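You operate a simulated robot arm through the tools that you are given. There is no shell and no other tool. Be economical: measure what you need, move in short steps, check, and stop when the job is done.

Carry out the task below with a simulated robot arm. There is one attempt and no reset: what you move stays moved.

TASK
Hit the stop button, turn the throttle to 0, disarm, then pull the stop button back up.

The check looks at the end state, three seconds after you hand in, the way a careful person would. Anything else that was tipped, shoved, dropped, spilled or broken makes it a failure.

THE ROBOT
A 6-joint arm with a two-finger parallel gripper, fixed in place. Base frame: the origin is at the foot of the arm, x ahead of it, y to its left, z up. Lengths are in m, angles in degrees, forces in N, time in s.
With the tool pointing down near the work surface it reaches from about 0.26 to 0.68 m from the base axis. Its first joint turns from -66.0 to 66.0 degrees. Payload 2.9 kg.
The TCP is the grasp point between the finger pads, 0.03 m short of the fingertips. In the tool frame z runs along the fingers and y along their closing line. The gripper opens to 0.11 m. The fingers are 0.02 m wide and 0.01 m thick; the gripper's body (0.048 by 0.112 m) begins 0.055 m behind the TCP.
Orientation is that of the tool frame in the base frame, as a unit quaternion [x, y, z, w]. With the fingers straight down and closing along the base's y, the tool's x points along the base's -x, its y along +y and its z along -z.

THE INTERFACE
- The arm moves only by the tool apply_moves. Its argument "moves" is a list of rows, each an object (a shift or turn left out is 0, a gripper value left out holds the last) with "angular": the turn, a rotation vector about the tool's x, y, z in degrees, a list of three; "slide": the shift along the tool's x, y, z in m, a list of three; "jaw": the opening, from 0 (shut) to 1 (fully open). In form: [{"angular": [ax, ay, az], "slide": [dx, dy, dz], "jaw": jaw}, ...]. A call has 1 to 8 rows; each row shifts and turns the commanded pose from where the row before left it, along the tool's axes as they then stand. Each row takes 0.2 s and may step no farther than 0.05 m and 8.6 degrees from the row before; otherwise, or with a gripper value out of range, the whole call is refused. Where a pose cannot be reached the arm comes as near as it can. A force on the tool above 90 N (or 10 N above the force at the start of the call, whichever is more), or a blocked arm, ends the call early, and 0.2 s more pass. The fingers move at their own pace (about 0.108 m/s each) and stop on an object; they squeeze with about 23 N. The grip force told is the motor's: it shows also when the fingers shut on nothing. Time passes only in rows, and 0.2 s behind the last, so rows that do not move let the fingers close. The reply holds the time, the measured pose of the TCP, the force on the tool along the base axes, the opening and the grip force, in the units named above and with some noise.
- Cameras (640 x 400 px; columns grow to the right, rows downward): "scene" is fixed at [0.0748, 0.4218, 1.4131]; the picture's right is [-0.88, -0.48, 0.00], its down [-0.19, 0.36, -0.91] and it looks along [0.44, -0.80, -0.41] (base axes); focal length 316 px, centre (320, 200). "wrist" rides on the gripper at [0.072, 0.017, -0.103] in the tool frame; the picture's right is [-0.23, 0.97, 0.00], its down [-0.76, -0.18, -0.62] and it looks along [-0.61, -0.14, 0.78] (tool axes); focal length 222 px, centre (320, 200). There is no depth. A picture from a camera that has moved, and an enlarged one, comes with that camera's place and axes in the base frame and with its lens. The place of the scene camera against the robot may be out by one fixed shift of up to 0.018 m in any direction.
- capture(camera): a new picture of that camera. It takes no simulated time.
- inspect(camera, box): a new picture of the part [left, top, right, bottom] of that camera's present view, enlarged. It takes no simulated time.
- hand_in(): hands the job in; it is judged then, once.

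Go step by step. Nothing tells you positions but the pictures and the camera data: compare them with the known pose of the tool, close in by small moves and look again before you grip or let go. The budget is 120 turns and 84 pictures, counting those below and the enlarged ones. Unless the task says otherwise, let go and move clear before handing in, and close with one line.

The tools are called after ">>>" by a JSON object that holds its "op" and its "data". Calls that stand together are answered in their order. apply_moves: Moves the arm, as the interface text tells. Its arguments: {"type":"object","properties":{"moves":{"type":"array"}},"required":["moves"]} The other tools are called the same way: capture (camera) takes a picture; inspect (camera, box) takes an enlarged picture of a part of a camera's view; hand_in () hands the job in.

At the start:

```text
time: 0.0
eef_pos: [0.4225, -0.3151, 1.1246]
tcp_rot: [0.001, 1.0, 0.0, 0.0]
ft_force: [0.2, -0.1, 0.1]
finger_gap: 0.1102
grip_force: 0.1
```

scene: 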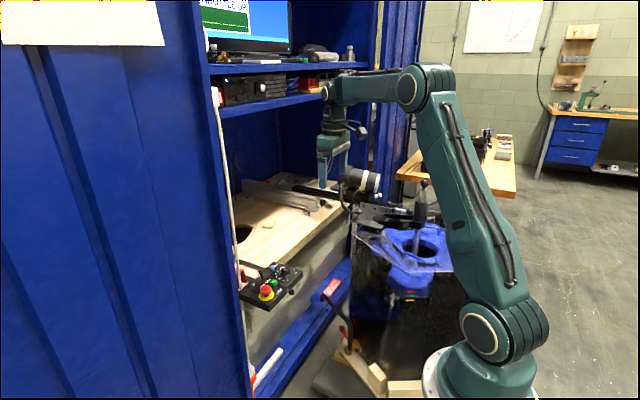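
wrist: 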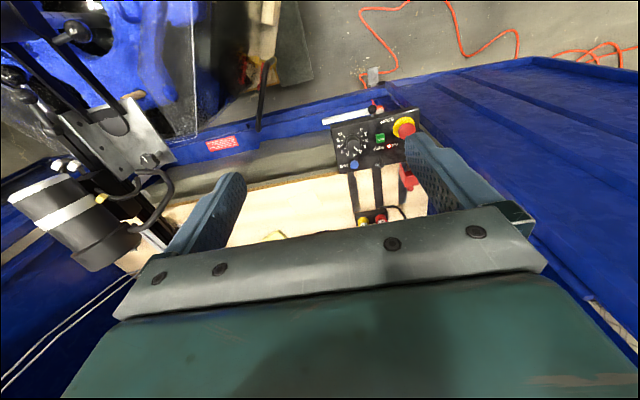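

I see a small control box with a red mushroom button, a green button and a dial on the edge of the bench. I'll look closer at it first.

>>> {"op": "inspect", "data": {"camera": "scene", "box": [220, 245, 316, 315]}}

>>> {"op": "inspect", "data": {"camera": "wrist", "box": [310, 90, 438, 240]}}

```text
5.71 times, centred on (268, 280) of scene
camera zoom: at [0.0748, 0.4218, 1.4131], right [-0.88, -0.48, 0.0], down [-0.19, 0.36, -0.91], along [0.44, -0.8, -0.41], focal length 1803 px, centre (617, -257)
```

zoom: 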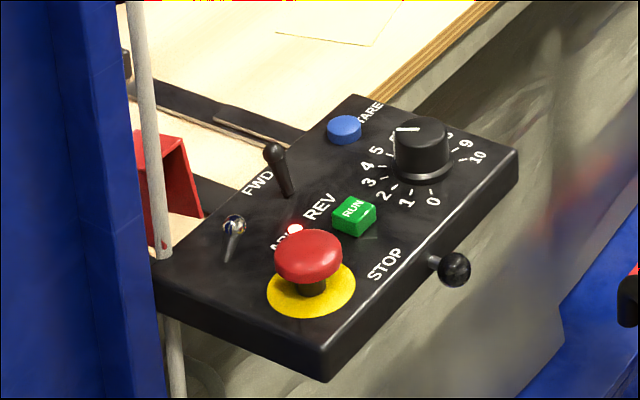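

```text
2.67 times, centred on (374, 165) of wrist
camera zoom: at [0.351, -0.2989, 1.2275], right [0.23, 0.97, 0.0], down [0.76, -0.18, 0.62], along [0.61, -0.14, -0.78], focal length 592 px, centre (176, 293)
```

zoom: 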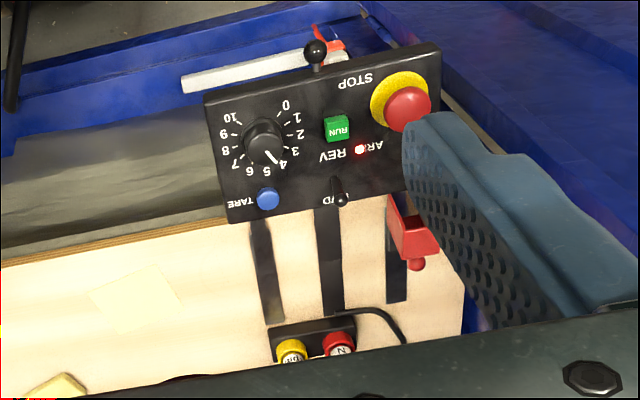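

The box sits on the robot-side edge of the bench, around x≈0.57, y≈-0.2, z≈0.77, with the cabinet wall close on its +y side. I'll move closer in the open space and look again.

>>> {"op": "apply_moves", "data": {"moves": [{"slide": [0, 0.02, 0.04]}, {"slide": [0, 0.02, 0.04]}, {"slide": [0, 0.02, 0.04]}, {"slide": [0, 0.01, 0.03]}]}}

>>> {"op": "capture", "data": {"camera": "wrist"}}

>>> {"op": "capture", "data": {"camera": "scene"}}

```text
time: 1.0
eef_pos: [0.4242, -0.2452, 0.9734]
tcp_rot: [0.0, 1.0, 0.0, -0.001]
ft_force: [0.4, 0.7, 0.4]
finger_gap: 0.11
grip_force: 0.0
```

```text
79 pictures are left
camera wrist: at [0.3516, -0.2285, 1.0782], right [0.23, 0.97, 0.0], down [0.76, -0.18, 0.62], along [0.61, -0.14, -0.78], focal length 222 px, centre (320, 200)
```

wrist: 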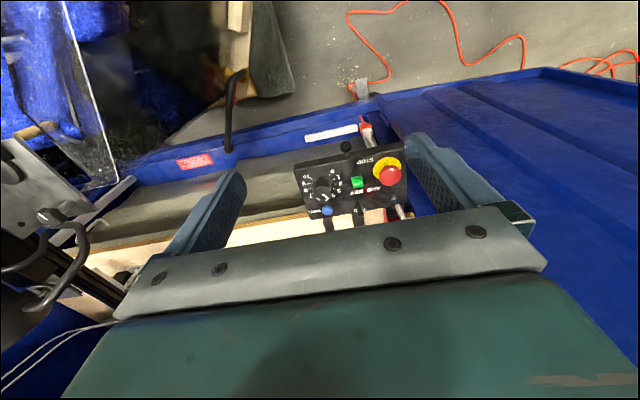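

```text
78 pictures are left
```

scene: 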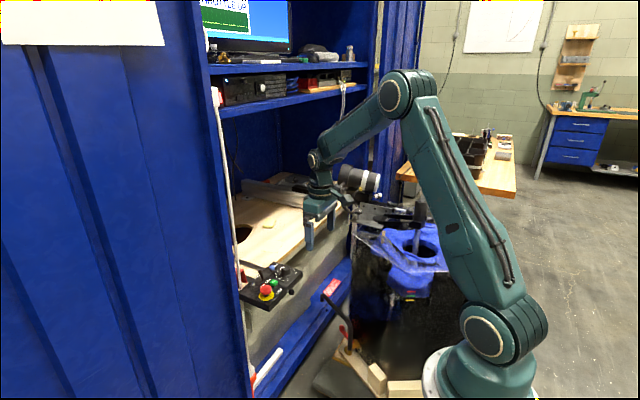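

From two wrist views the stop button head is near (0.569, -0.161, 0.767). I'll move closer, staying above the box, to refine positions.

>>> {"op": "apply_moves", "data": {"moves": [{"slide": [-0.03, 0.02, 0.02]}, {"slide": [-0.03, 0.02, 0.02]}, {"slide": [-0.02, 0.0, 0.02]}]}}

>>> {"op": "capture", "data": {"camera": "wrist"}}

>>> {"op": "inspect", "data": {"camera": "scene", "box": [210, 170, 370, 320]}}

```text
time: 1.8
eef_pos: [0.503, -0.2064, 0.9147]
tcp_rot: [0.0, 1.0, 0.0, 0.0]
ft_force: [0.6, -0.3, 0.1]
finger_gap: 0.1098
grip_force: 0.0
```

```text
77 pictures are left
camera wrist: at [0.4306, -0.1887, 1.0176], right [0.23, 0.97, 0.0], down [0.76, -0.18, 0.62], along [0.61, -0.14, -0.78], focal length 222 px, centre (320, 200)
```

wrist: 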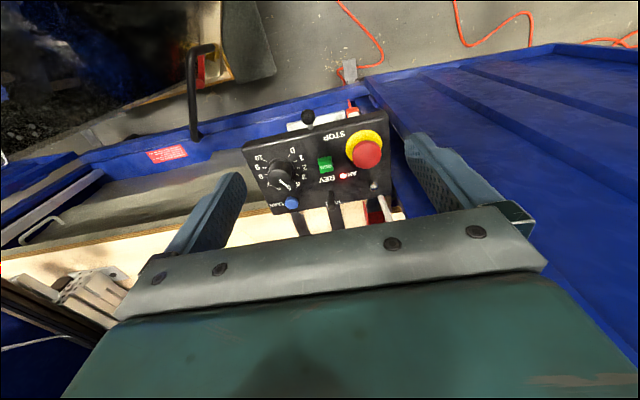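

```text
2.67 times, centred on (290, 245) of scene
camera zoom: at [0.0748, 0.4218, 1.4131], right [-0.88, -0.48, 0.0], down [-0.19, 0.36, -0.91], along [0.44, -0.8, -0.41], focal length 841 px, centre (400, 80)
```

zoom: 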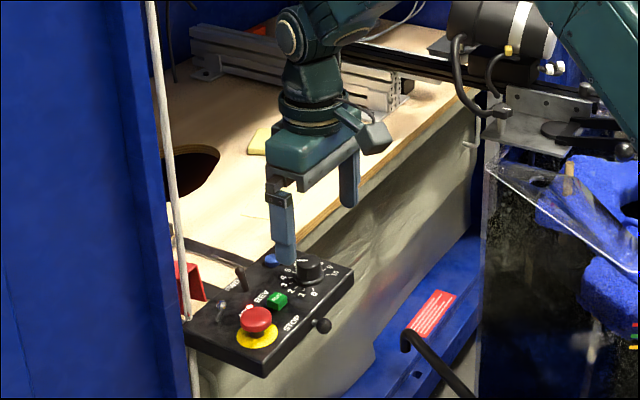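

>>> {"op": "inspect", "data": {"camera": "wrist", "box": [235, 95, 415, 225]}}

```text
3.08 times, centred on (325, 160) of wrist
camera zoom: at [0.4306, -0.1887, 1.0176], right [0.23, 0.97, 0.0], down [0.76, -0.18, 0.62], along [0.61, -0.14, -0.78], focal length 684 px, centre (305, 323)
```

zoom: 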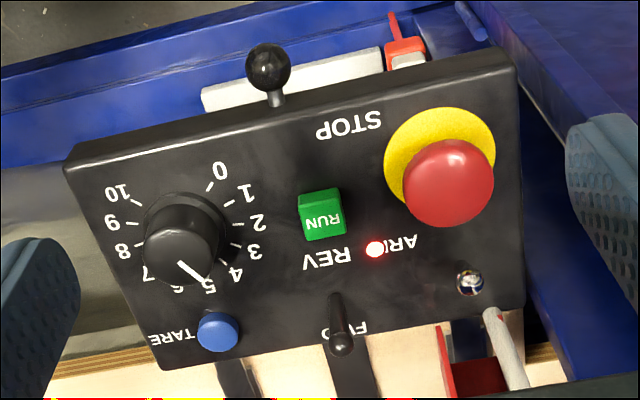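

The box is aligned with base axes: front edge x≈0.534, back x≈0.66, top z≈0.742. The button is at (0.569,-0.161), the ARM lever is near (0.622,-0.156) leaning towards me, and the knob points to about 5. I'll go over the stop button with the gripper shut.

>>> {"op": "apply_moves", "data": {"moves": [{"slide": [-0.03, 0.02, 0], "jaw": 0}, {"slide": [-0.036, 0.025, 0]}, {"slide": [0, 0, 0.04]}, {"slide": [0, 0, 0.025]}, {}]}}

>>> {"op": "capture", "data": {"camera": "wrist"}}

>>> {"op": "inspect", "data": {"camera": "scene", "box": [210, 170, 370, 320]}}

```text
time: 3.0
eef_pos: [0.5684, -0.1596, 0.8508]
tcp_rot: [0.0, 1.0, 0.0, 0.0]
ft_force: [0.0, 0.2, 0.0]
finger_gap: 0.0
grip_force: 23.0
```

```text
74 pictures are left
camera wrist: at [0.4963, -0.143, 0.9532], right [0.23, 0.97, 0.0], down [0.76, -0.18, 0.62], along [0.61, -0.14, -0.78], focal length 222 px, centre (320, 200)
```

wrist: 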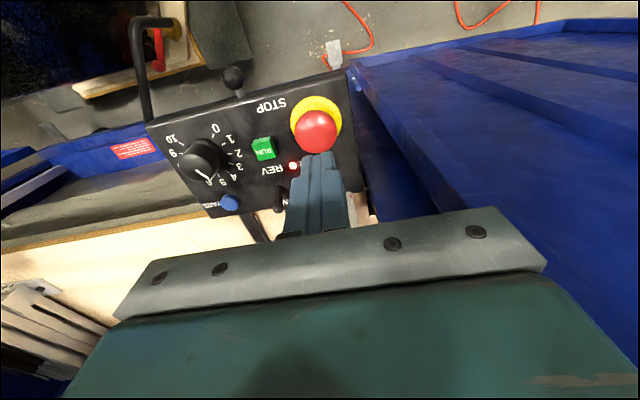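

```text
2.67 times, centred on (290, 245) of scene
camera zoom: at [0.0748, 0.4218, 1.4131], right [-0.88, -0.48, 0.0], down [-0.19, 0.36, -0.91], along [0.44, -0.8, -0.41], focal length 841 px, centre (400, 80)
```

zoom: 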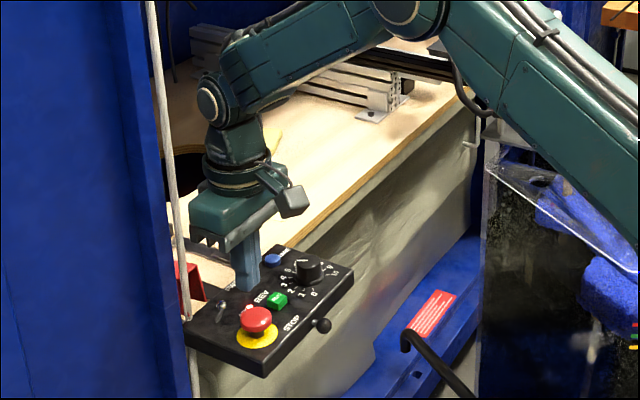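

The fingertips are centred over the button. I'll descend with small steps until contact.

>>> {"op": "apply_moves", "data": {"moves": [{"slide": [0, -0.002, 0.02]}, {"slide": [0, 0, 0.015]}, {"slide": [0, 0, 0.005]}, {"slide": [0, 0, 0.004]}]}}

>>> {"op": "inspect", "data": {"camera": "scene", "box": [235, 245, 315, 315]}}

```text
time: 4.0
eef_pos: [0.5697, -0.1631, 0.8063]
tcp_rot: [0.0, 1.0, 0.0, 0.001]
ft_force: [-2.7, 1.6, 8.8]
finger_gap: 0.0
grip_force: 23.1
```

```text
5.71 times, centred on (275, 280) of scene
camera zoom: at [0.0746, 0.4219, 1.4131], right [-0.88, -0.48, 0.0], down [-0.19, 0.36, -0.91], along [0.44, -0.8, -0.41], focal length 1803 px, centre (577, -257)
```

zoom: 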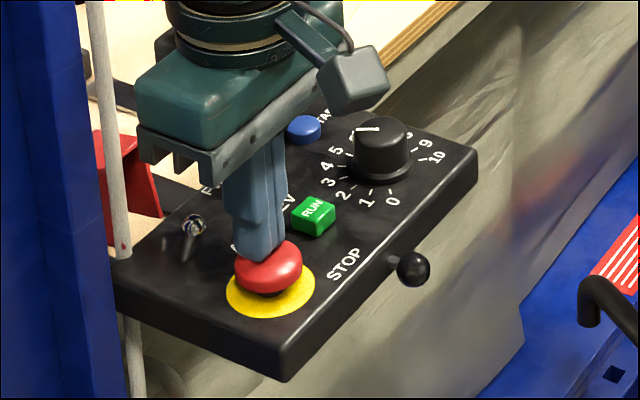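

Contact was made at fingertip z≈0.776 with about 9 N. I'll press on in small steps.

>>> {"op": "apply_moves", "data": {"moves": [{"slide": [0, 0, 0.002]}, {"slide": [0, 0, 0.002]}, {"slide": [0, 0, 0.002]}]}}

>>> {"op": "inspect", "data": {"camera": "scene", "box": [235, 245, 315, 315]}}

```text
time: 4.8
eef_pos: [0.5728, -0.1632, 0.8067]
tcp_rot: [0.001, 1.0, -0.001, 0.007]
ft_force: [-7.1, 9.9, 52.1]
finger_gap: 0.0
grip_force: 23.5
```

```text
5.71 times, centred on (275, 280) of scene
camera zoom: at [0.0737, 0.4222, 1.413], right [-0.88, -0.48, 0.0], down [-0.19, 0.36, -0.91], along [0.44, -0.8, -0.41], focal length 1803 px, centre (577, -257)
```

zoom: 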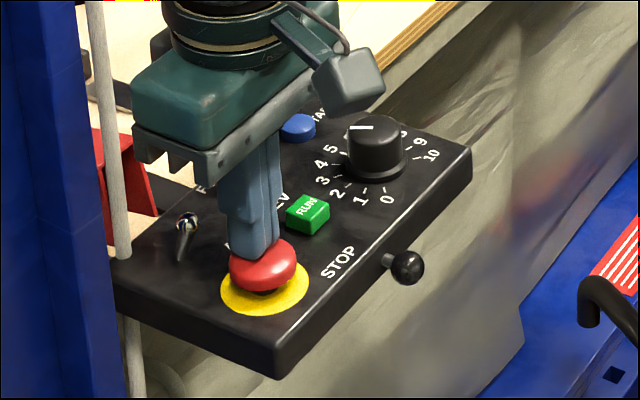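

Force has risen to 52 N without the button giving yet, and the arm deflects a little. I'll press further in small steps.

>>> {"op": "apply_moves", "data": {"moves": [{"slide": [0.001, 0, 0.0015]}, {"slide": [0.001, 0, 0.0015]}]}}

>>> {"op": "inspect", "data": {"camera": "scene", "box": [235, 245, 315, 315]}}

```text
time: 5.4
eef_pos: [0.5721, -0.1622, 0.8054]
tcp_rot: [-0.001, 1.0, -0.002, 0.01]
ft_force: [-5.3, 14.9, 64.6]
finger_gap: 0.0001
grip_force: 23.7
```

```text
5.71 times, centred on (275, 280) of scene
camera zoom: at [0.0735, 0.4224, 1.413], right [-0.88, -0.48, 0.0], down [-0.19, 0.36, -0.91], along [0.44, -0.8, -0.41], focal length 1803 px, centre (577, -257)
```

zoom: 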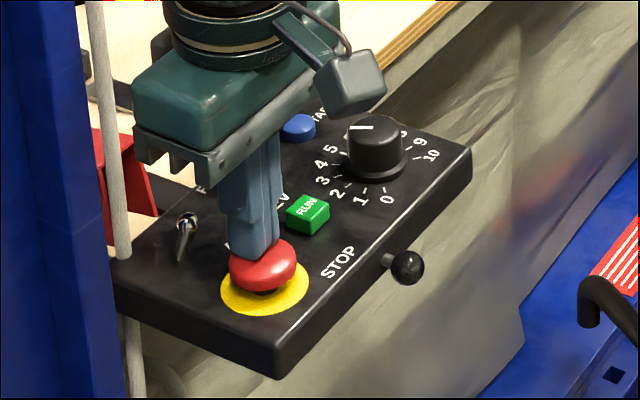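

>>> {"op": "apply_moves", "data": {"moves": [{"slide": [0.001, 0, 0.0015]}, {"slide": [0, 0, 0.0015]}, {"slide": [0, 0, 0.0015]}]}}

>>> {"op": "inspect", "data": {"camera": "scene", "box": [235, 245, 315, 315]}}

```text
time: 6.2
eef_pos: [0.5726, -0.1629, 0.8065]
tcp_rot: [-0.002, 1.0, -0.003, 0.013]
ft_force: [-6.9, 23.6, 84.8]
finger_gap: 0.0
grip_force: 22.6
```

```text
5.71 times, centred on (275, 280) of scene
camera zoom: at [0.0731, 0.4227, 1.4129], right [-0.88, -0.48, 0.0], down [-0.19, 0.36, -0.91], along [0.44, -0.8, -0.41], focal length 1803 px, centre (577, -257)
```

zoom: 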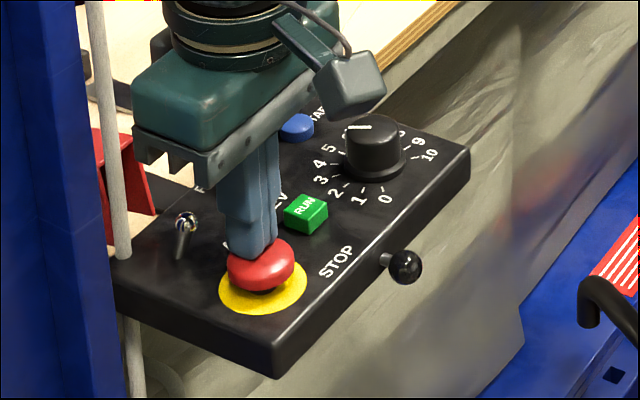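

Comparing head-to-ring offset with the first picture, the button had already gone down at the first contact and is bottomed. I'll back off and check it stays down.

>>> {"op": "apply_moves", "data": {"moves": [{"slide": [-0.003, 0, -0.01]}, {"slide": [0, 0, -0.03]}, {"slide": [0, 0, -0.03]}, {"slide": [0.03, -0.03, -0.02]}]}}

>>> {"op": "inspect", "data": {"camera": "scene", "box": [235, 245, 315, 315]}}

>>> {"op": "capture", "data": {"camera": "wrist"}}

```text
time: 7.2
eef_pos: [0.5386, -0.1931, 0.8807]
tcp_rot: [0.001, 1.0, 0.001, -0.001]
ft_force: [-0.1, -0.3, -0.1]
finger_gap: 0.0
grip_force: 23.2
```

```text
5.71 times, centred on (275, 280) of scene
camera zoom: at [0.0748, 0.4218, 1.4131], right [-0.88, -0.48, 0.0], down [-0.19, 0.36, -0.91], along [0.44, -0.8, -0.41], focal length 1803 px, centre (577, -257)
```

zoom: 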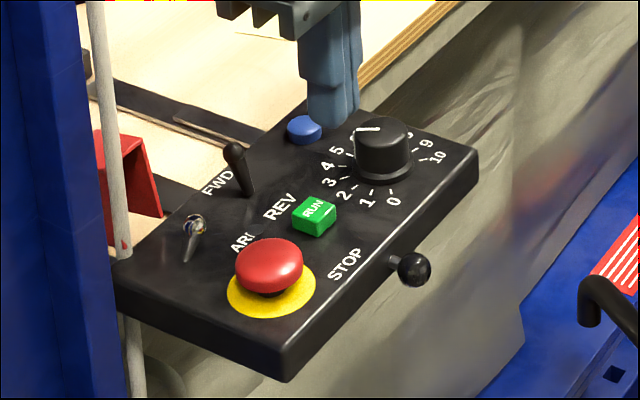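

```text
67 pictures are left
camera wrist: at [0.4668, -0.1759, 0.9843], right [0.23, 0.97, 0.0], down [0.76, -0.18, 0.62], along [0.61, -0.14, -0.78], focal length 222 px, centre (320, 200)
```

wrist: 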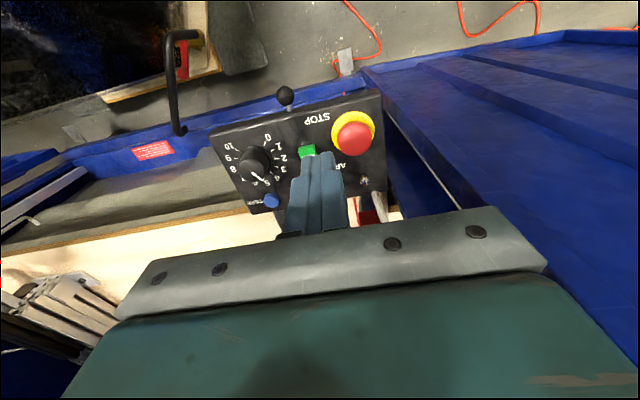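

The button stays latched down and the ARM lamp went out. The throttle knob is near (0.577,-0.2775), pointing at about 4.2. I'll go over it, pre-turning the tool so I have room for roughly -113° of turn.

>>> {"op": "apply_moves", "data": {"moves": [{"slide": [-0.019, -0.042, 0], "jaw": 0.5}, {"slide": [-0.0194, -0.0424, 0]}, {"angular": [0, 0, 8.5]}, {"angular": [0, 0, 8.5]}, {"angular": [0, 0, 8.5]}, {"angular": [0, 0, 8.5]}, {"angular": [0, 0, 8.5]}, {"angular": [0, 0, 8.5]}]}}

>>> {"op": "capture", "data": {"camera": "wrist"}}

>>> {"op": "inspect", "data": {"camera": "scene", "box": [210, 170, 370, 320]}}

```text
time: 9.0
eef_pos: [0.5779, -0.2772, 0.8819]
tcp_rot: [0.432, 0.902, 0.001, 0.0]
ft_force: [0.3, -0.5, 0.2]
finger_gap: 0.0551
grip_force: 0.0
```

```text
66 pictures are left
camera wrist: at [0.5456, -0.2099, 0.9851], right [0.9, 0.43, 0.0], down [0.34, -0.71, 0.62], along [0.27, -0.56, -0.78], focal length 222 px, centre (320, 200)
```

wrist: 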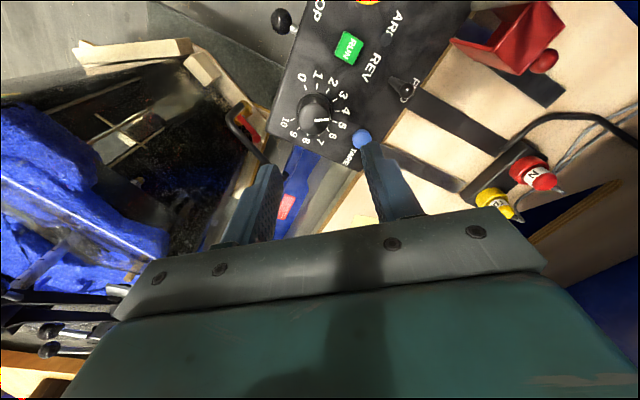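

```text
2.67 times, centred on (290, 245) of scene
camera zoom: at [0.0748, 0.4218, 1.4131], right [-0.88, -0.48, 0.0], down [-0.19, 0.36, -0.91], along [0.44, -0.8, -0.41], focal length 841 px, centre (400, 80)
```

zoom: 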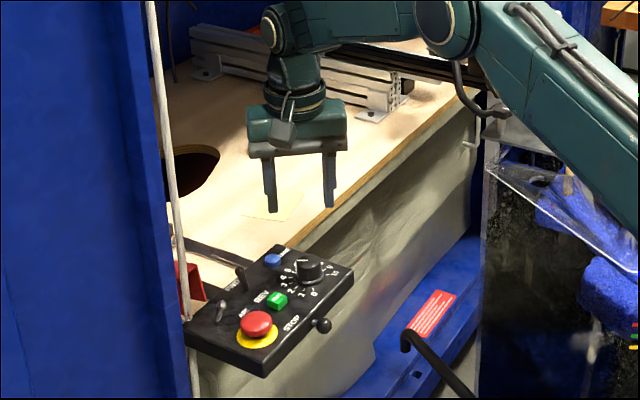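

>>> {"op": "inspect", "data": {"camera": "wrist", "box": [265, 65, 385, 165]}}

```text
4.00 times, centred on (325, 115) of wrist
camera zoom: at [0.5456, -0.2099, 0.9851], right [0.9, 0.43, 0.0], down [0.34, -0.71, 0.62], along [0.27, -0.56, -0.78], focal length 888 px, centre (300, 540)
```

zoom: 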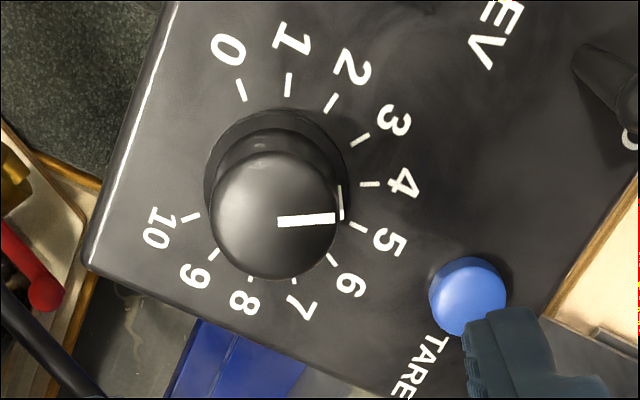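

The knob is at about (0.572,-0.278) with its top near 0.768, the pointer at ≈4 (30° from +x) and 0 at 135°. I'll re-centre and come down part way.

>>> {"op": "apply_moves", "data": {"moves": [{"slide": [0.0027, -0.0042, 0.03]}, {"slide": [0, 0, 0.03]}, {"slide": [0, 0, 0.012]}]}}

>>> {"op": "capture", "data": {"camera": "wrist"}}

>>> {"op": "inspect", "data": {"camera": "scene", "box": [235, 215, 331, 315]}}

```text
time: 9.8
eef_pos: [0.5727, -0.2782, 0.8104]
tcp_rot: [0.431, 0.902, 0.0, 0.0]
ft_force: [-0.6, -0.7, -0.8]
finger_gap: 0.0551
grip_force: 0.1
```

```text
63 pictures are left
camera wrist: at [0.5409, -0.2105, 0.9131], right [0.9, 0.44, 0.0], down [0.34, -0.7, 0.62], along [0.27, -0.56, -0.78], focal length 222 px, centre (320, 200)
```

wrist: 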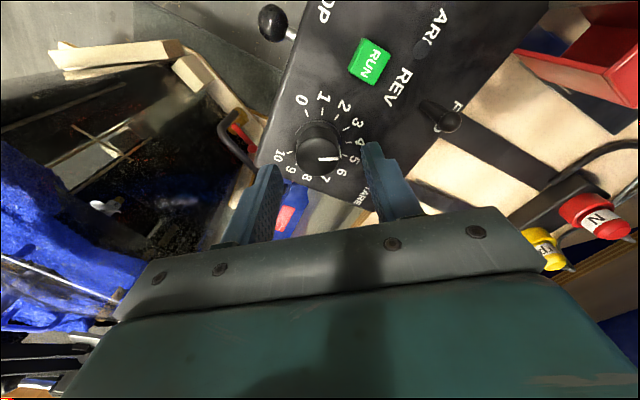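

```text
4.00 times, centred on (283, 265) of scene
camera zoom: at [0.0748, 0.4218, 1.4131], right [-0.88, -0.48, 0.0], down [-0.19, 0.36, -0.91], along [0.44, -0.8, -0.41], focal length 1262 px, centre (468, -60)
```

zoom: 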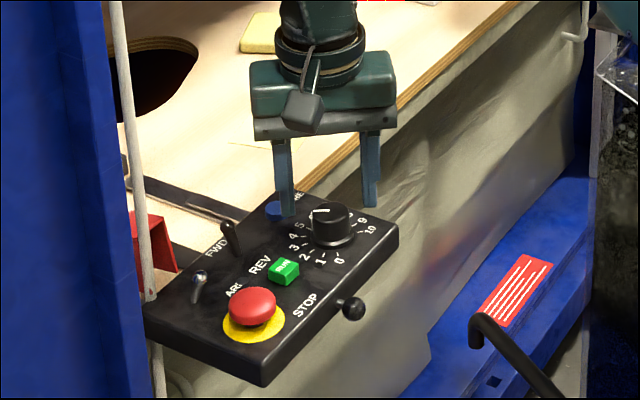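

The knob is centred to within a few mm. I'll descend so the fingertips sit just above the panel, then close gently.

>>> {"op": "apply_moves", "data": {"moves": [{"slide": [-0.0015, 0, 0.015]}, {"slide": [0, 0, 0.008]}, {"slide": [0, 0, 0.005]}]}}

>>> {"op": "inspect", "data": {"camera": "scene", "box": [245, 235, 325, 305]}}

>>> {"op": "inspect", "data": {"camera": "wrist", "box": [200, 100, 440, 250]}}

```text
time: 10.6
eef_pos: [0.5735, -0.2787, 0.7853]
tcp_rot: [0.43, 0.903, 0.001, 0.0]
ft_force: [-4.2, 3.5, 15.6]
finger_gap: 0.0556
grip_force: 0.5
```

```text
5.71 times, centred on (285, 270) of scene
camera zoom: at [0.0744, 0.422, 1.4131], right [-0.88, -0.48, 0.0], down [-0.19, 0.36, -0.91], along [0.44, -0.8, -0.41], focal length 1803 px, centre (520, -200)
```

zoom: 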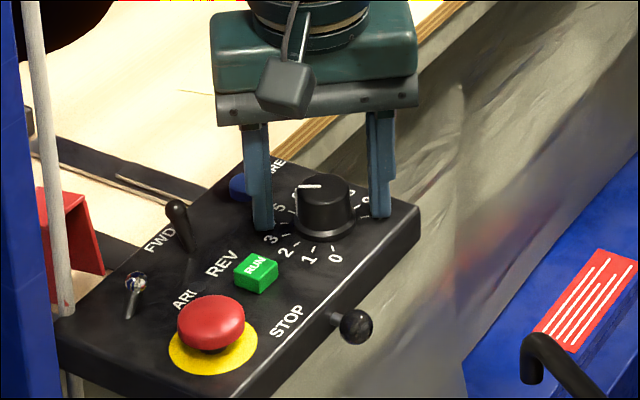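

```text
2.67 times, centred on (320, 175) of wrist
camera zoom: at [0.5421, -0.2113, 0.8874], right [0.9, 0.44, 0.0], down [0.34, -0.7, 0.62], along [0.27, -0.56, -0.78], focal length 592 px, centre (320, 267)
```

zoom: 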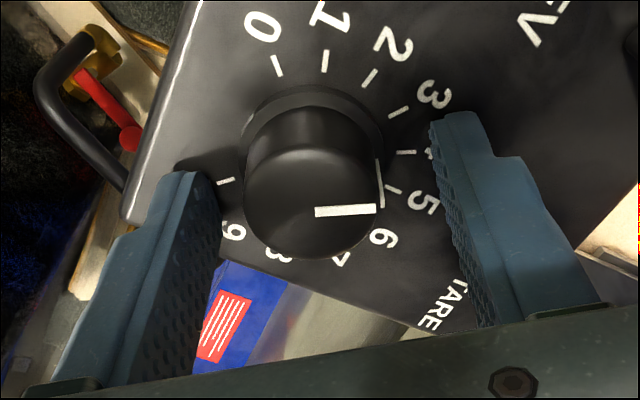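

The fingertips just touched the panel, so its top is at z≈0.755. The knob centre refines to (0.571,-0.275); I'll lift 3 mm, shift 4.5 mm along tool x, and grip.

>>> {"op": "apply_moves", "data": {"moves": [{"slide": [0, 0, -0.005]}, {"slide": [0.0045, 0, 0]}, {"jaw": 0.0}, {"jaw": 0.0}]}}

>>> {"op": "inspect", "data": {"camera": "wrist", "box": [200, 100, 440, 250]}}

```text
time: 11.6
eef_pos: [0.5708, -0.2755, 0.7869]
tcp_rot: [0.431, 0.902, 0.0, 0.0]
ft_force: [-1.7, -3.5, -2.8]
finger_gap: 0.0348
grip_force: 45.1
```

```text
2.67 times, centred on (320, 175) of wrist
camera zoom: at [0.5385, -0.2083, 0.8899], right [0.9, 0.44, 0.0], down [0.34, -0.7, 0.62], along [0.27, -0.56, -0.78], focal length 592 px, centre (320, 267)
```

zoom: 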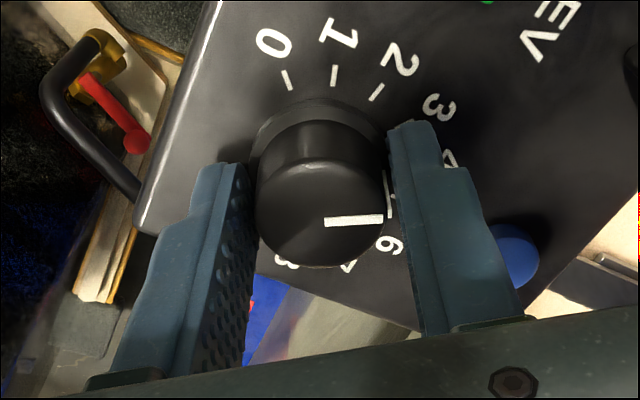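

The knob is gripped with low side force. I'll turn counterclockwise (from above) in steps.

>>> {"op": "apply_moves", "data": {"moves": [{"angular": [0, 0, -8]}, {"angular": [0, 0, -8]}, {"angular": [0, 0, -8]}, {"angular": [0, 0, -8]}, {"angular": [0, 0, -8]}, {"angular": [0, 0, -8]}]}}

>>> {"op": "inspect", "data": {"camera": "wrist", "box": [200, 100, 440, 250]}}

```text
time: 13.0
eef_pos: [0.57, -0.2749, 0.7865]
tcp_rot: [0.025, 1.0, 0.0, 0.0]
ft_force: [0.1, -7.3, -5.9]
finger_gap: 0.0348
grip_force: 45.2
```

```text
2.67 times, centred on (320, 175) of wrist
camera zoom: at [0.4992, -0.2549, 0.8899], right [0.28, 0.96, 0.0], down [0.75, -0.22, 0.62], along [0.6, -0.17, -0.78], focal length 592 px, centre (320, 267)
```

zoom: 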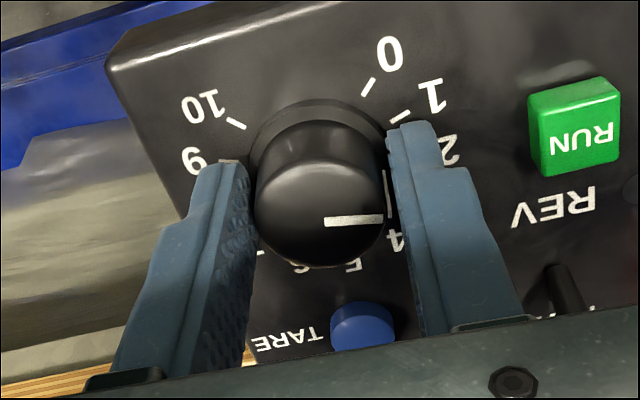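

The knob follows without slip. I'll continue with another ~52°.

>>> {"op": "apply_moves", "data": {"moves": [{"angular": [0, 0, -8]}, {"angular": [0, 0, -8]}, {"angular": [0, 0, -8]}, {"angular": [0, 0, -8]}, {"angular": [0, 0, -8]}, {"angular": [0, 0, -8]}]}}

>>> {"op": "inspect", "data": {"camera": "wrist", "box": [200, 100, 440, 250]}}

>>> {"op": "capture", "data": {"camera": "scene"}}

```text
time: 14.4
eef_pos: [0.5698, -0.2753, 0.7862]
tcp_rot: [-0.384, 0.923, 0.002, 0.0]
ft_force: [-3.3, -9.8, -4.5]
finger_gap: 0.0348
grip_force: 44.5
```

```text
2.67 times, centred on (320, 175) of wrist
camera zoom: at [0.5079, -0.315, 0.8899], right [-0.53, 0.85, 0.0], down [0.66, 0.41, 0.62], along [0.53, 0.33, -0.78], focal length 592 px, centre (320, 267)
```

zoom: 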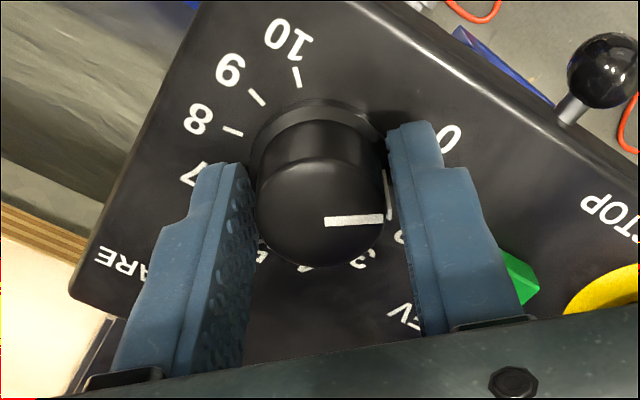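

```text
56 pictures are left
```

scene: 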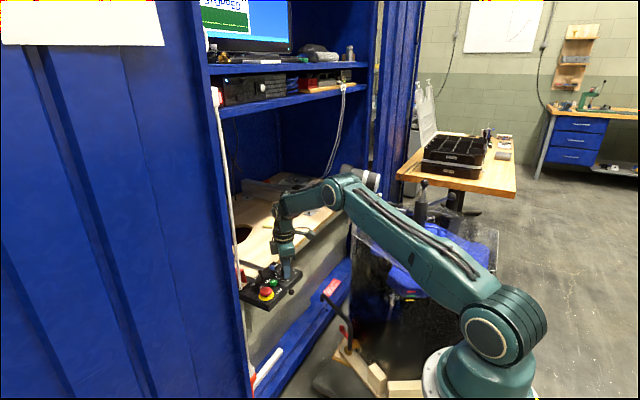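

The pointer should be at about 126°, just short of 0 at 135°. I'll turn the last degrees and feel for the end stop.

>>> {"op": "apply_moves", "data": {"moves": [{"angular": [0, 0, -4.5]}, {"angular": [0, 0, -4.5]}, {}]}}

>>> {"op": "inspect", "data": {"camera": "wrist", "box": [200, 100, 440, 250]}}

```text
time: 15.2
eef_pos: [0.5709, -0.2755, 0.7865]
tcp_rot: [-0.454, 0.891, 0.0, 0.0]
ft_force: [-5.2, -11.3, -6.0]
finger_gap: 0.0348
grip_force: 44.9
```

```text
2.67 times, centred on (320, 175) of wrist
camera zoom: at [0.5147, -0.3243, 0.8899], right [-0.65, 0.76, 0.0], down [0.59, 0.51, 0.62], along [0.47, 0.41, -0.78], focal length 592 px, centre (320, 267)
```

zoom: 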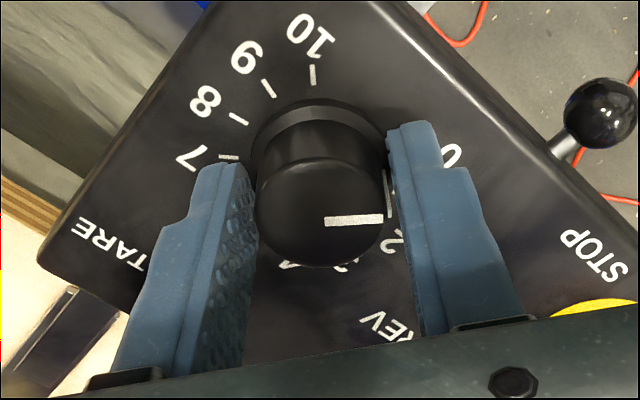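

I'll release, lift straight up and read the pointer against the scale.

>>> {"op": "apply_moves", "data": {"moves": [{"jaw": 0.5}, {"jaw": 0.5}, {"slide": [0, 0, -0.03]}, {"slide": [0, 0, -0.03]}, {"slide": [0.0, 0, -0.03]}]}}

>>> {"op": "inspect", "data": {"camera": "wrist", "box": [240, 60, 400, 190]}}

>>> {"op": "inspect", "data": {"camera": "scene", "box": [235, 245, 315, 315]}}

```text
time: 16.4
eef_pos: [0.5686, -0.2744, 0.8774]
tcp_rot: [-0.454, 0.891, 0.0, 0.0]
ft_force: [0.4, -0.3, -0.2]
finger_gap: 0.0552
grip_force: 0.1
```

```text
3.08 times, centred on (320, 125) of wrist
camera zoom: at [0.5148, -0.3234, 0.9807], right [-0.65, 0.76, 0.0], down [0.59, 0.51, 0.62], along [0.47, 0.41, -0.78], focal length 684 px, centre (320, 431)
```

zoom: 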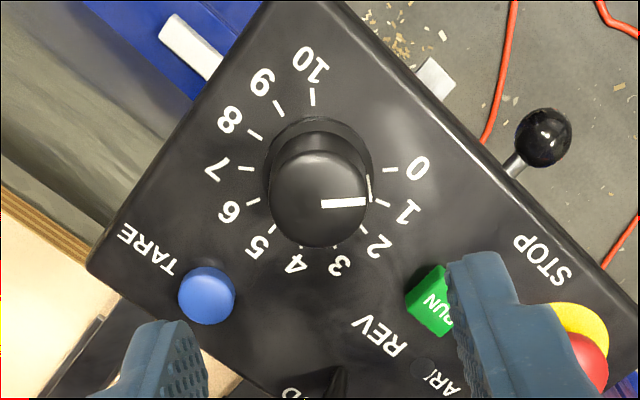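

```text
5.71 times, centred on (275, 280) of scene
camera zoom: at [0.0748, 0.4218, 1.4131], right [-0.88, -0.48, 0.0], down [-0.19, 0.36, -0.91], along [0.44, -0.8, -0.41], focal length 1803 px, centre (577, -257)
```

zoom: 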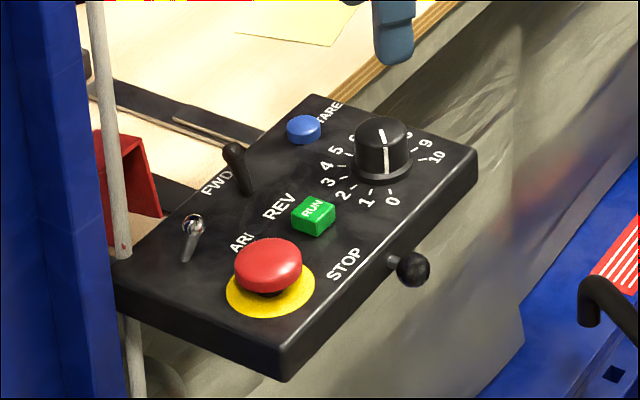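

>>> {"op": "inspect", "data": {"camera": "scene", "box": [290, 260, 314, 286]}}

>>> {"op": "inspect", "data": {"camera": "wrist", "box": [290, 80, 360, 140]}}

```text
15.38 times, centred on (302, 273) of scene
camera zoom: at [0.0748, 0.4218, 1.4131], right [-0.88, -0.48, 0.0], down [-0.19, 0.36, -0.91], along [0.44, -0.8, -0.41], focal length 4853 px, centre (597, -923)
```

zoom: 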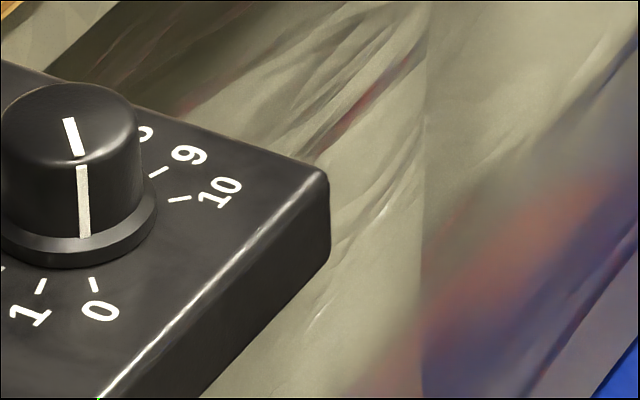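

```text
6.67 times, centred on (325, 110) of wrist
camera zoom: at [0.5148, -0.3234, 0.9807], right [-0.65, 0.76, 0.0], down [0.59, 0.51, 0.62], along [0.47, 0.41, -0.78], focal length 1481 px, centre (287, 800)
```

zoom: 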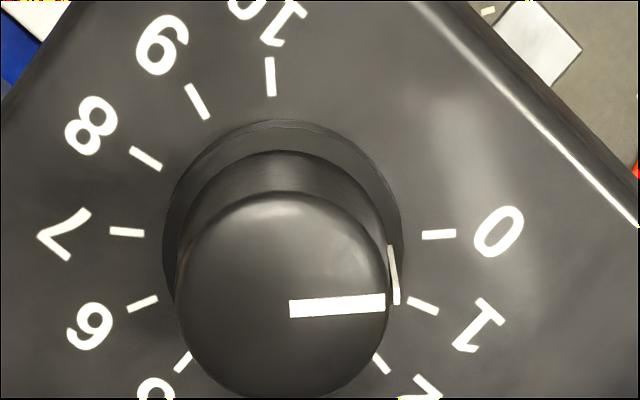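

The pointer is on 0. Next is disarm: I'll turn the tool back, close the gripper and look at the ARM lever from nearby.

>>> {"op": "apply_moves", "data": {"moves": [{"angular": [0, 0, 8.6], "slide": [0, 0, -0.01], "jaw": 0}, {"angular": [0, 0, 8.6]}, {"angular": [0, 0, 8.6]}, {"angular": [0, 0, 8.6]}, {"angular": [0, 0, 8.6]}, {"angular": [0, 0, 8.6]}, {"angular": [0, 0, 2.4]}, {"slide": [0.02, 0.05, 0]}]}}

>>> {"op": "capture", "data": {"camera": "wrist"}}

>>> {"op": "inspect", "data": {"camera": "scene", "box": [238, 260, 278, 295]}}

```text
refused: row 8 steps farther than a row can; nothing moved
```

```text
50 pictures are left
camera wrist: at [0.5148, -0.3234, 0.9807], right [-0.65, 0.76, 0.0], down [0.59, 0.51, 0.62], along [0.47, 0.41, -0.78], focal length 222 px, centre (320, 200)
```

wrist: 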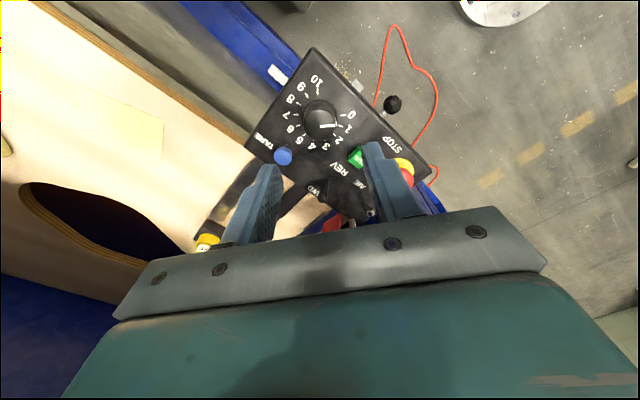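

```text
11.43 times, centred on (258, 278) of scene
camera zoom: at [0.0748, 0.4218, 1.4131], right [-0.88, -0.48, 0.0], down [-0.19, 0.36, -0.91], along [0.44, -0.8, -0.41], focal length 3605 px, centre (1029, -686)
```

zoom: 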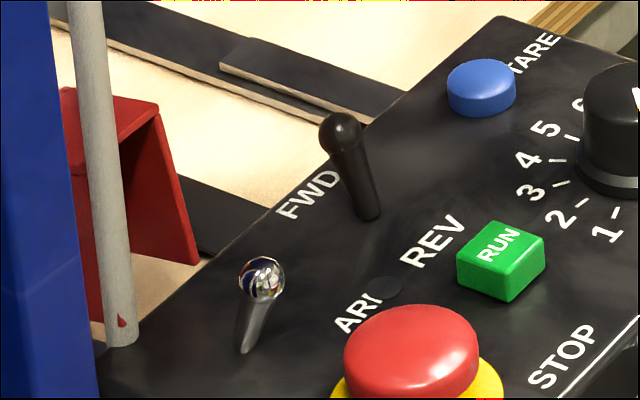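

>>> {"op": "apply_moves", "data": {"moves": [{"angular": [0, 0, 8.6], "slide": [0, 0, -0.01], "jaw": 0}, {"angular": [0, 0, 8.6]}, {"angular": [0, 0, 8.6]}, {"angular": [0, 0, 8.6]}, {"angular": [0, 0, 8.6]}, {"angular": [0, 0, 8.6]}, {"angular": [0, 0, 2.4]}, {"slide": [0.02, 0.045, 0]}]}}

>>> {"op": "capture", "data": {"camera": "wrist"}}

```text
time: 18.2
eef_pos: [0.5517, -0.2298, 0.8869]
tcp_rot: [0.001, 1.0, 0.0, 0.0]
ft_force: [-0.2, -0.6, -0.6]
finger_gap: 0.0
grip_force: 23.0
```

```text
48 pictures are left
camera wrist: at [0.4795, -0.213, 0.9905], right [0.23, 0.97, 0.0], down [0.76, -0.18, 0.62], along [0.61, -0.14, -0.78], focal length 222 px, centre (320, 200)
```

wrist: 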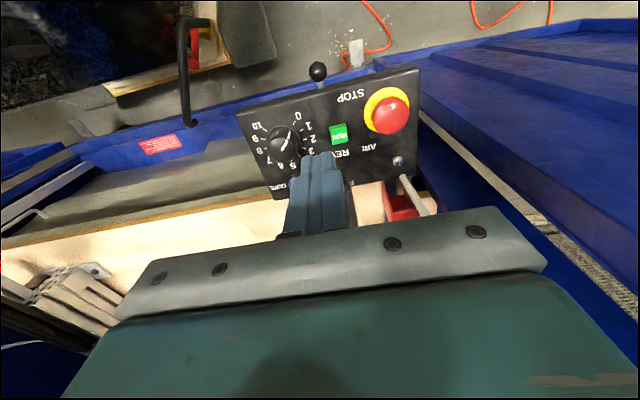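

>>> {"op": "inspect", "data": {"camera": "wrist", "box": [340, 80, 440, 230]}}

```text
2.67 times, centred on (390, 155) of wrist
camera zoom: at [0.4795, -0.213, 0.9905], right [0.23, 0.97, 0.0], down [0.76, -0.18, 0.62], along [0.61, -0.14, -0.78], focal length 592 px, centre (133, 320)
```

zoom: 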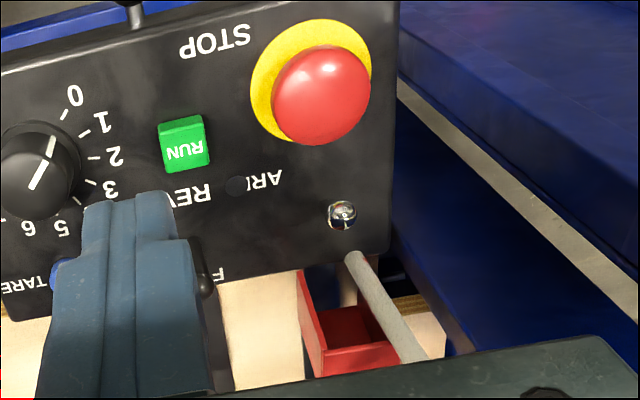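

The ARM lever's ball is near (0.612,-0.157,0.777), leaning toward −x, with little room between it and the button. I'll turn the tool −90° and open fully so the fingers straddle the button and the +x finger can push the lever.

>>> {"op": "apply_moves", "data": {"moves": [{"angular": [0, 0, -8.2], "jaw": 1.0}, {"angular": [0, 0, -8.2]}, {"angular": [0, 0, -8.2]}, {"angular": [0, 0, -8.2]}, {"angular": [0, 0, -8.2]}, {"angular": [0, 0, -8.2]}, {"angular": [0, 0, -8.2]}, {"angular": [0, 0, -8.2]}]}}

>>> {"op": "apply_moves", "data": {"moves": [{"angular": [0, 0, -8.2]}, {"angular": [0, 0, -8.2]}, {"angular": [0, 0, -8.1]}, {"slide": [-0.035, 0.007, 0]}, {"slide": [-0.035, 0.007, 0]}]}}

>>> {"op": "capture", "data": {"camera": "wrist"}}

>>> {"op": "inspect", "data": {"camera": "scene", "box": [210, 190, 338, 320]}}

```text
time: 20.0
eef_pos: [0.5514, -0.2297, 0.8863]
tcp_rot: [-0.544, 0.839, 0.0, -0.001]
ft_force: [0.8, 0.7, 0.2]
finger_gap: 0.1101
grip_force: 0.1
```

```text
time: 21.2
eef_pos: [0.5376, -0.1598, 0.888]
tcp_rot: [0.707, -0.707, -0.001, 0.0]
ft_force: [0.2, 0.2, 0.2]
finger_gap: 0.11
grip_force: 0.0
```

```text
46 pictures are left
camera wrist: at [0.5204, -0.2329, 0.9906], right [-0.97, 0.23, 0.0], down [0.18, 0.76, 0.62], along [0.14, 0.61, -0.78], focal length 222 px, centre (320, 200)
```

wrist: 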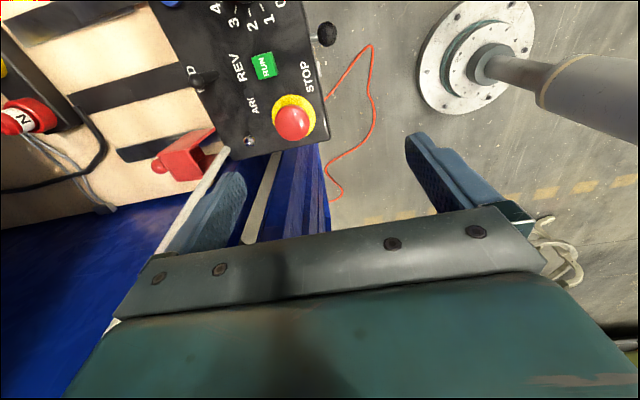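

```text
3.08 times, centred on (274, 255) of scene
camera zoom: at [0.0748, 0.4218, 1.4131], right [-0.88, -0.48, 0.0], down [-0.19, 0.36, -0.91], along [0.44, -0.8, -0.41], focal length 971 px, centre (462, 31)
```

zoom: 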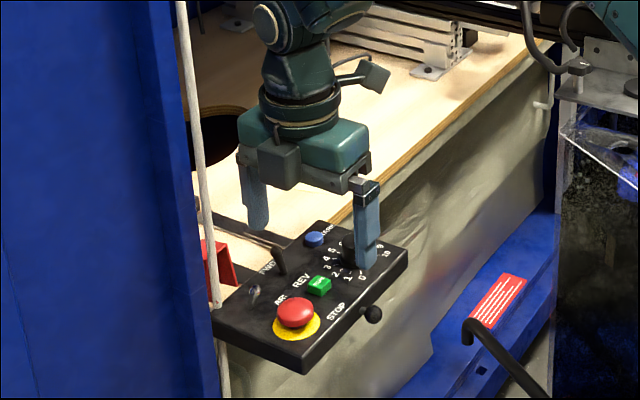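

The lever ball again computes to (0.611,-0.157). The +x finger would come down at x≈0.593–0.603, between button and lever. Descending to just above.

>>> {"op": "apply_moves", "data": {"moves": [{"slide": [-0.002, 0, 0.03]}, {"slide": [0, 0, 0.03]}, {"slide": [0, 0, 0.012]}]}}

>>> {"op": "inspect", "data": {"camera": "wrist", "box": [150, 60, 390, 210]}}

>>> {"op": "inspect", "data": {"camera": "scene", "box": [230, 235, 310, 305]}}

```text
time: 22.0
eef_pos: [0.5361, -0.1565, 0.8149]
tcp_rot: [0.707, -0.707, 0.0, 0.0]
ft_force: [-0.6, 0.4, 0.7]
finger_gap: 0.1099
grip_force: 0.1
```

```text
2.67 times, centred on (270, 135) of wrist
camera zoom: at [0.5201, -0.2301, 0.918], right [-0.97, 0.23, 0.0], down [0.18, 0.76, 0.62], along [0.14, 0.61, -0.78], focal length 592 px, centre (453, 373)
```

zoom: 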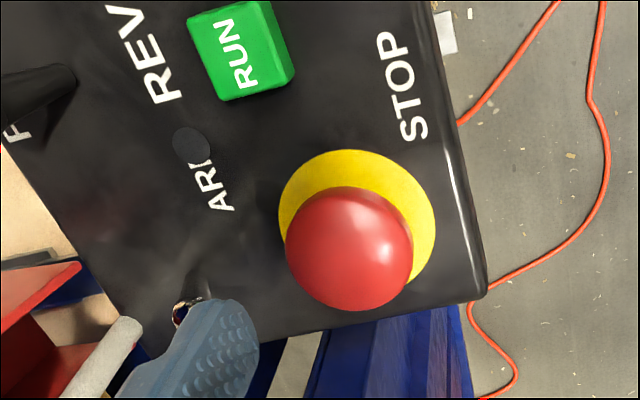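

```text
5.71 times, centred on (270, 270) of scene
camera zoom: at [0.0748, 0.4218, 1.4131], right [-0.88, -0.48, 0.0], down [-0.19, 0.36, -0.91], along [0.44, -0.8, -0.41], focal length 1803 px, centre (606, -200)
```

zoom: 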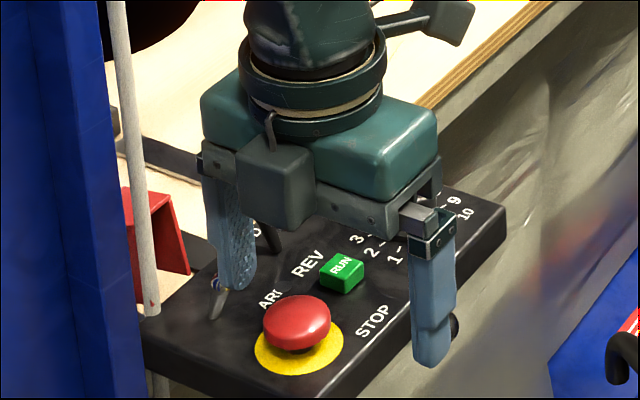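

The finger is on the −x side of the ball, with a few mm clearance. I'll descend 18 mm, then push in +x slowly.

>>> {"op": "apply_moves", "data": {"moves": [{"slide": [0, 0, 0.01]}, {"slide": [0, 0, 0.008]}]}}

>>> {"op": "inspect", "data": {"camera": "wrist", "box": [150, 60, 390, 210]}}

>>> {"op": "inspect", "data": {"camera": "scene", "box": [230, 235, 310, 305]}}

```text
time: 22.6
eef_pos: [0.537, -0.1574, 0.7965]
tcp_rot: [0.708, -0.707, -0.001, 0.001]
ft_force: [0.6, -0.7, -0.2]
finger_gap: 0.1101
grip_force: 0.1
```

```text
2.67 times, centred on (270, 135) of wrist
camera zoom: at [0.5203, -0.2304, 0.9001], right [-0.97, 0.23, 0.0], down [0.18, 0.76, 0.62], along [0.14, 0.61, -0.78], focal length 592 px, centre (453, 373)
```

zoom: 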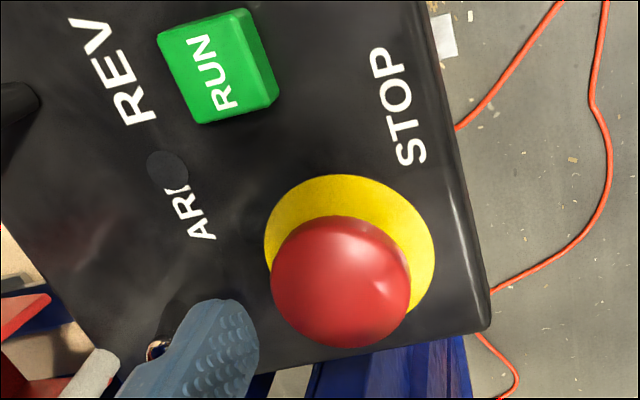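

```text
5.71 times, centred on (270, 270) of scene
camera zoom: at [0.0748, 0.4218, 1.4131], right [-0.88, -0.48, 0.0], down [-0.19, 0.36, -0.91], along [0.44, -0.8, -0.41], focal length 1803 px, centre (606, -200)
```

zoom: 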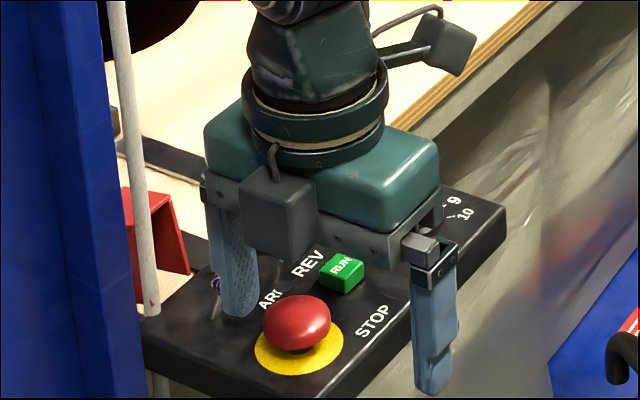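

The finger is in the gap. Pushing +x.

>>> {"op": "apply_moves", "data": {"moves": [{"slide": [0, -0.005, 0]}, {"slide": [0, -0.005, 0]}, {"slide": [0, -0.004, 0]}, {"slide": [0, -0.004, 0]}, {}]}}

>>> {"op": "inspect", "data": {"camera": "wrist", "box": [150, 60, 390, 210]}}

>>> {"op": "inspect", "data": {"camera": "scene", "box": [230, 235, 310, 305]}}

```text
time: 23.8
eef_pos: [0.5536, -0.1578, 0.7961]
tcp_rot: [0.707, -0.707, -0.001, 0.0]
ft_force: [-4.6, 0.1, 3.3]
finger_gap: 0.108
grip_force: 0.0
```

```text
2.67 times, centred on (270, 135) of wrist
camera zoom: at [0.5377, -0.2306, 0.9002], right [-0.97, 0.23, 0.0], down [0.18, 0.76, 0.62], along [0.14, 0.61, -0.78], focal length 592 px, centre (453, 373)
```

zoom: 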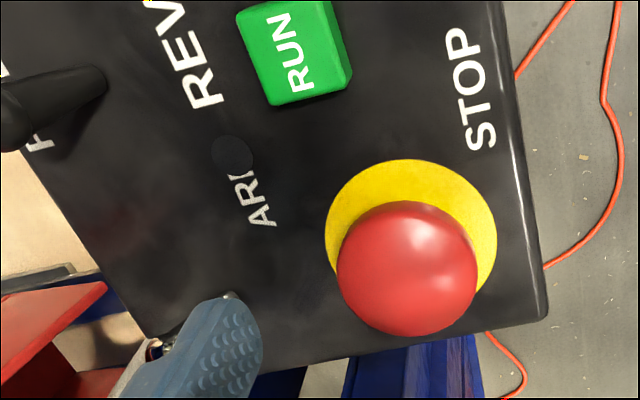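

```text
5.71 times, centred on (270, 270) of scene
camera zoom: at [0.0747, 0.4218, 1.4131], right [-0.88, -0.48, 0.0], down [-0.19, 0.36, -0.91], along [0.44, -0.8, -0.41], focal length 1803 px, centre (606, -200)
```

zoom: 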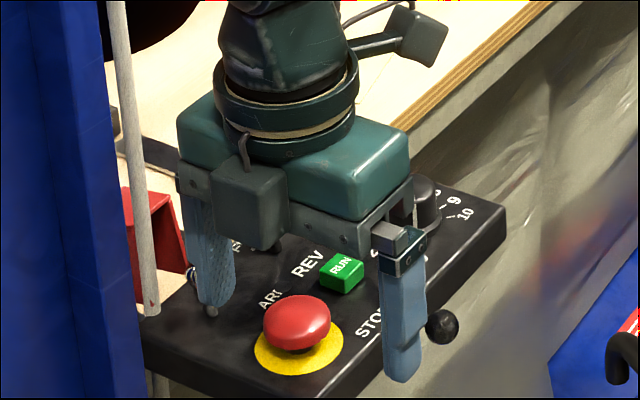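

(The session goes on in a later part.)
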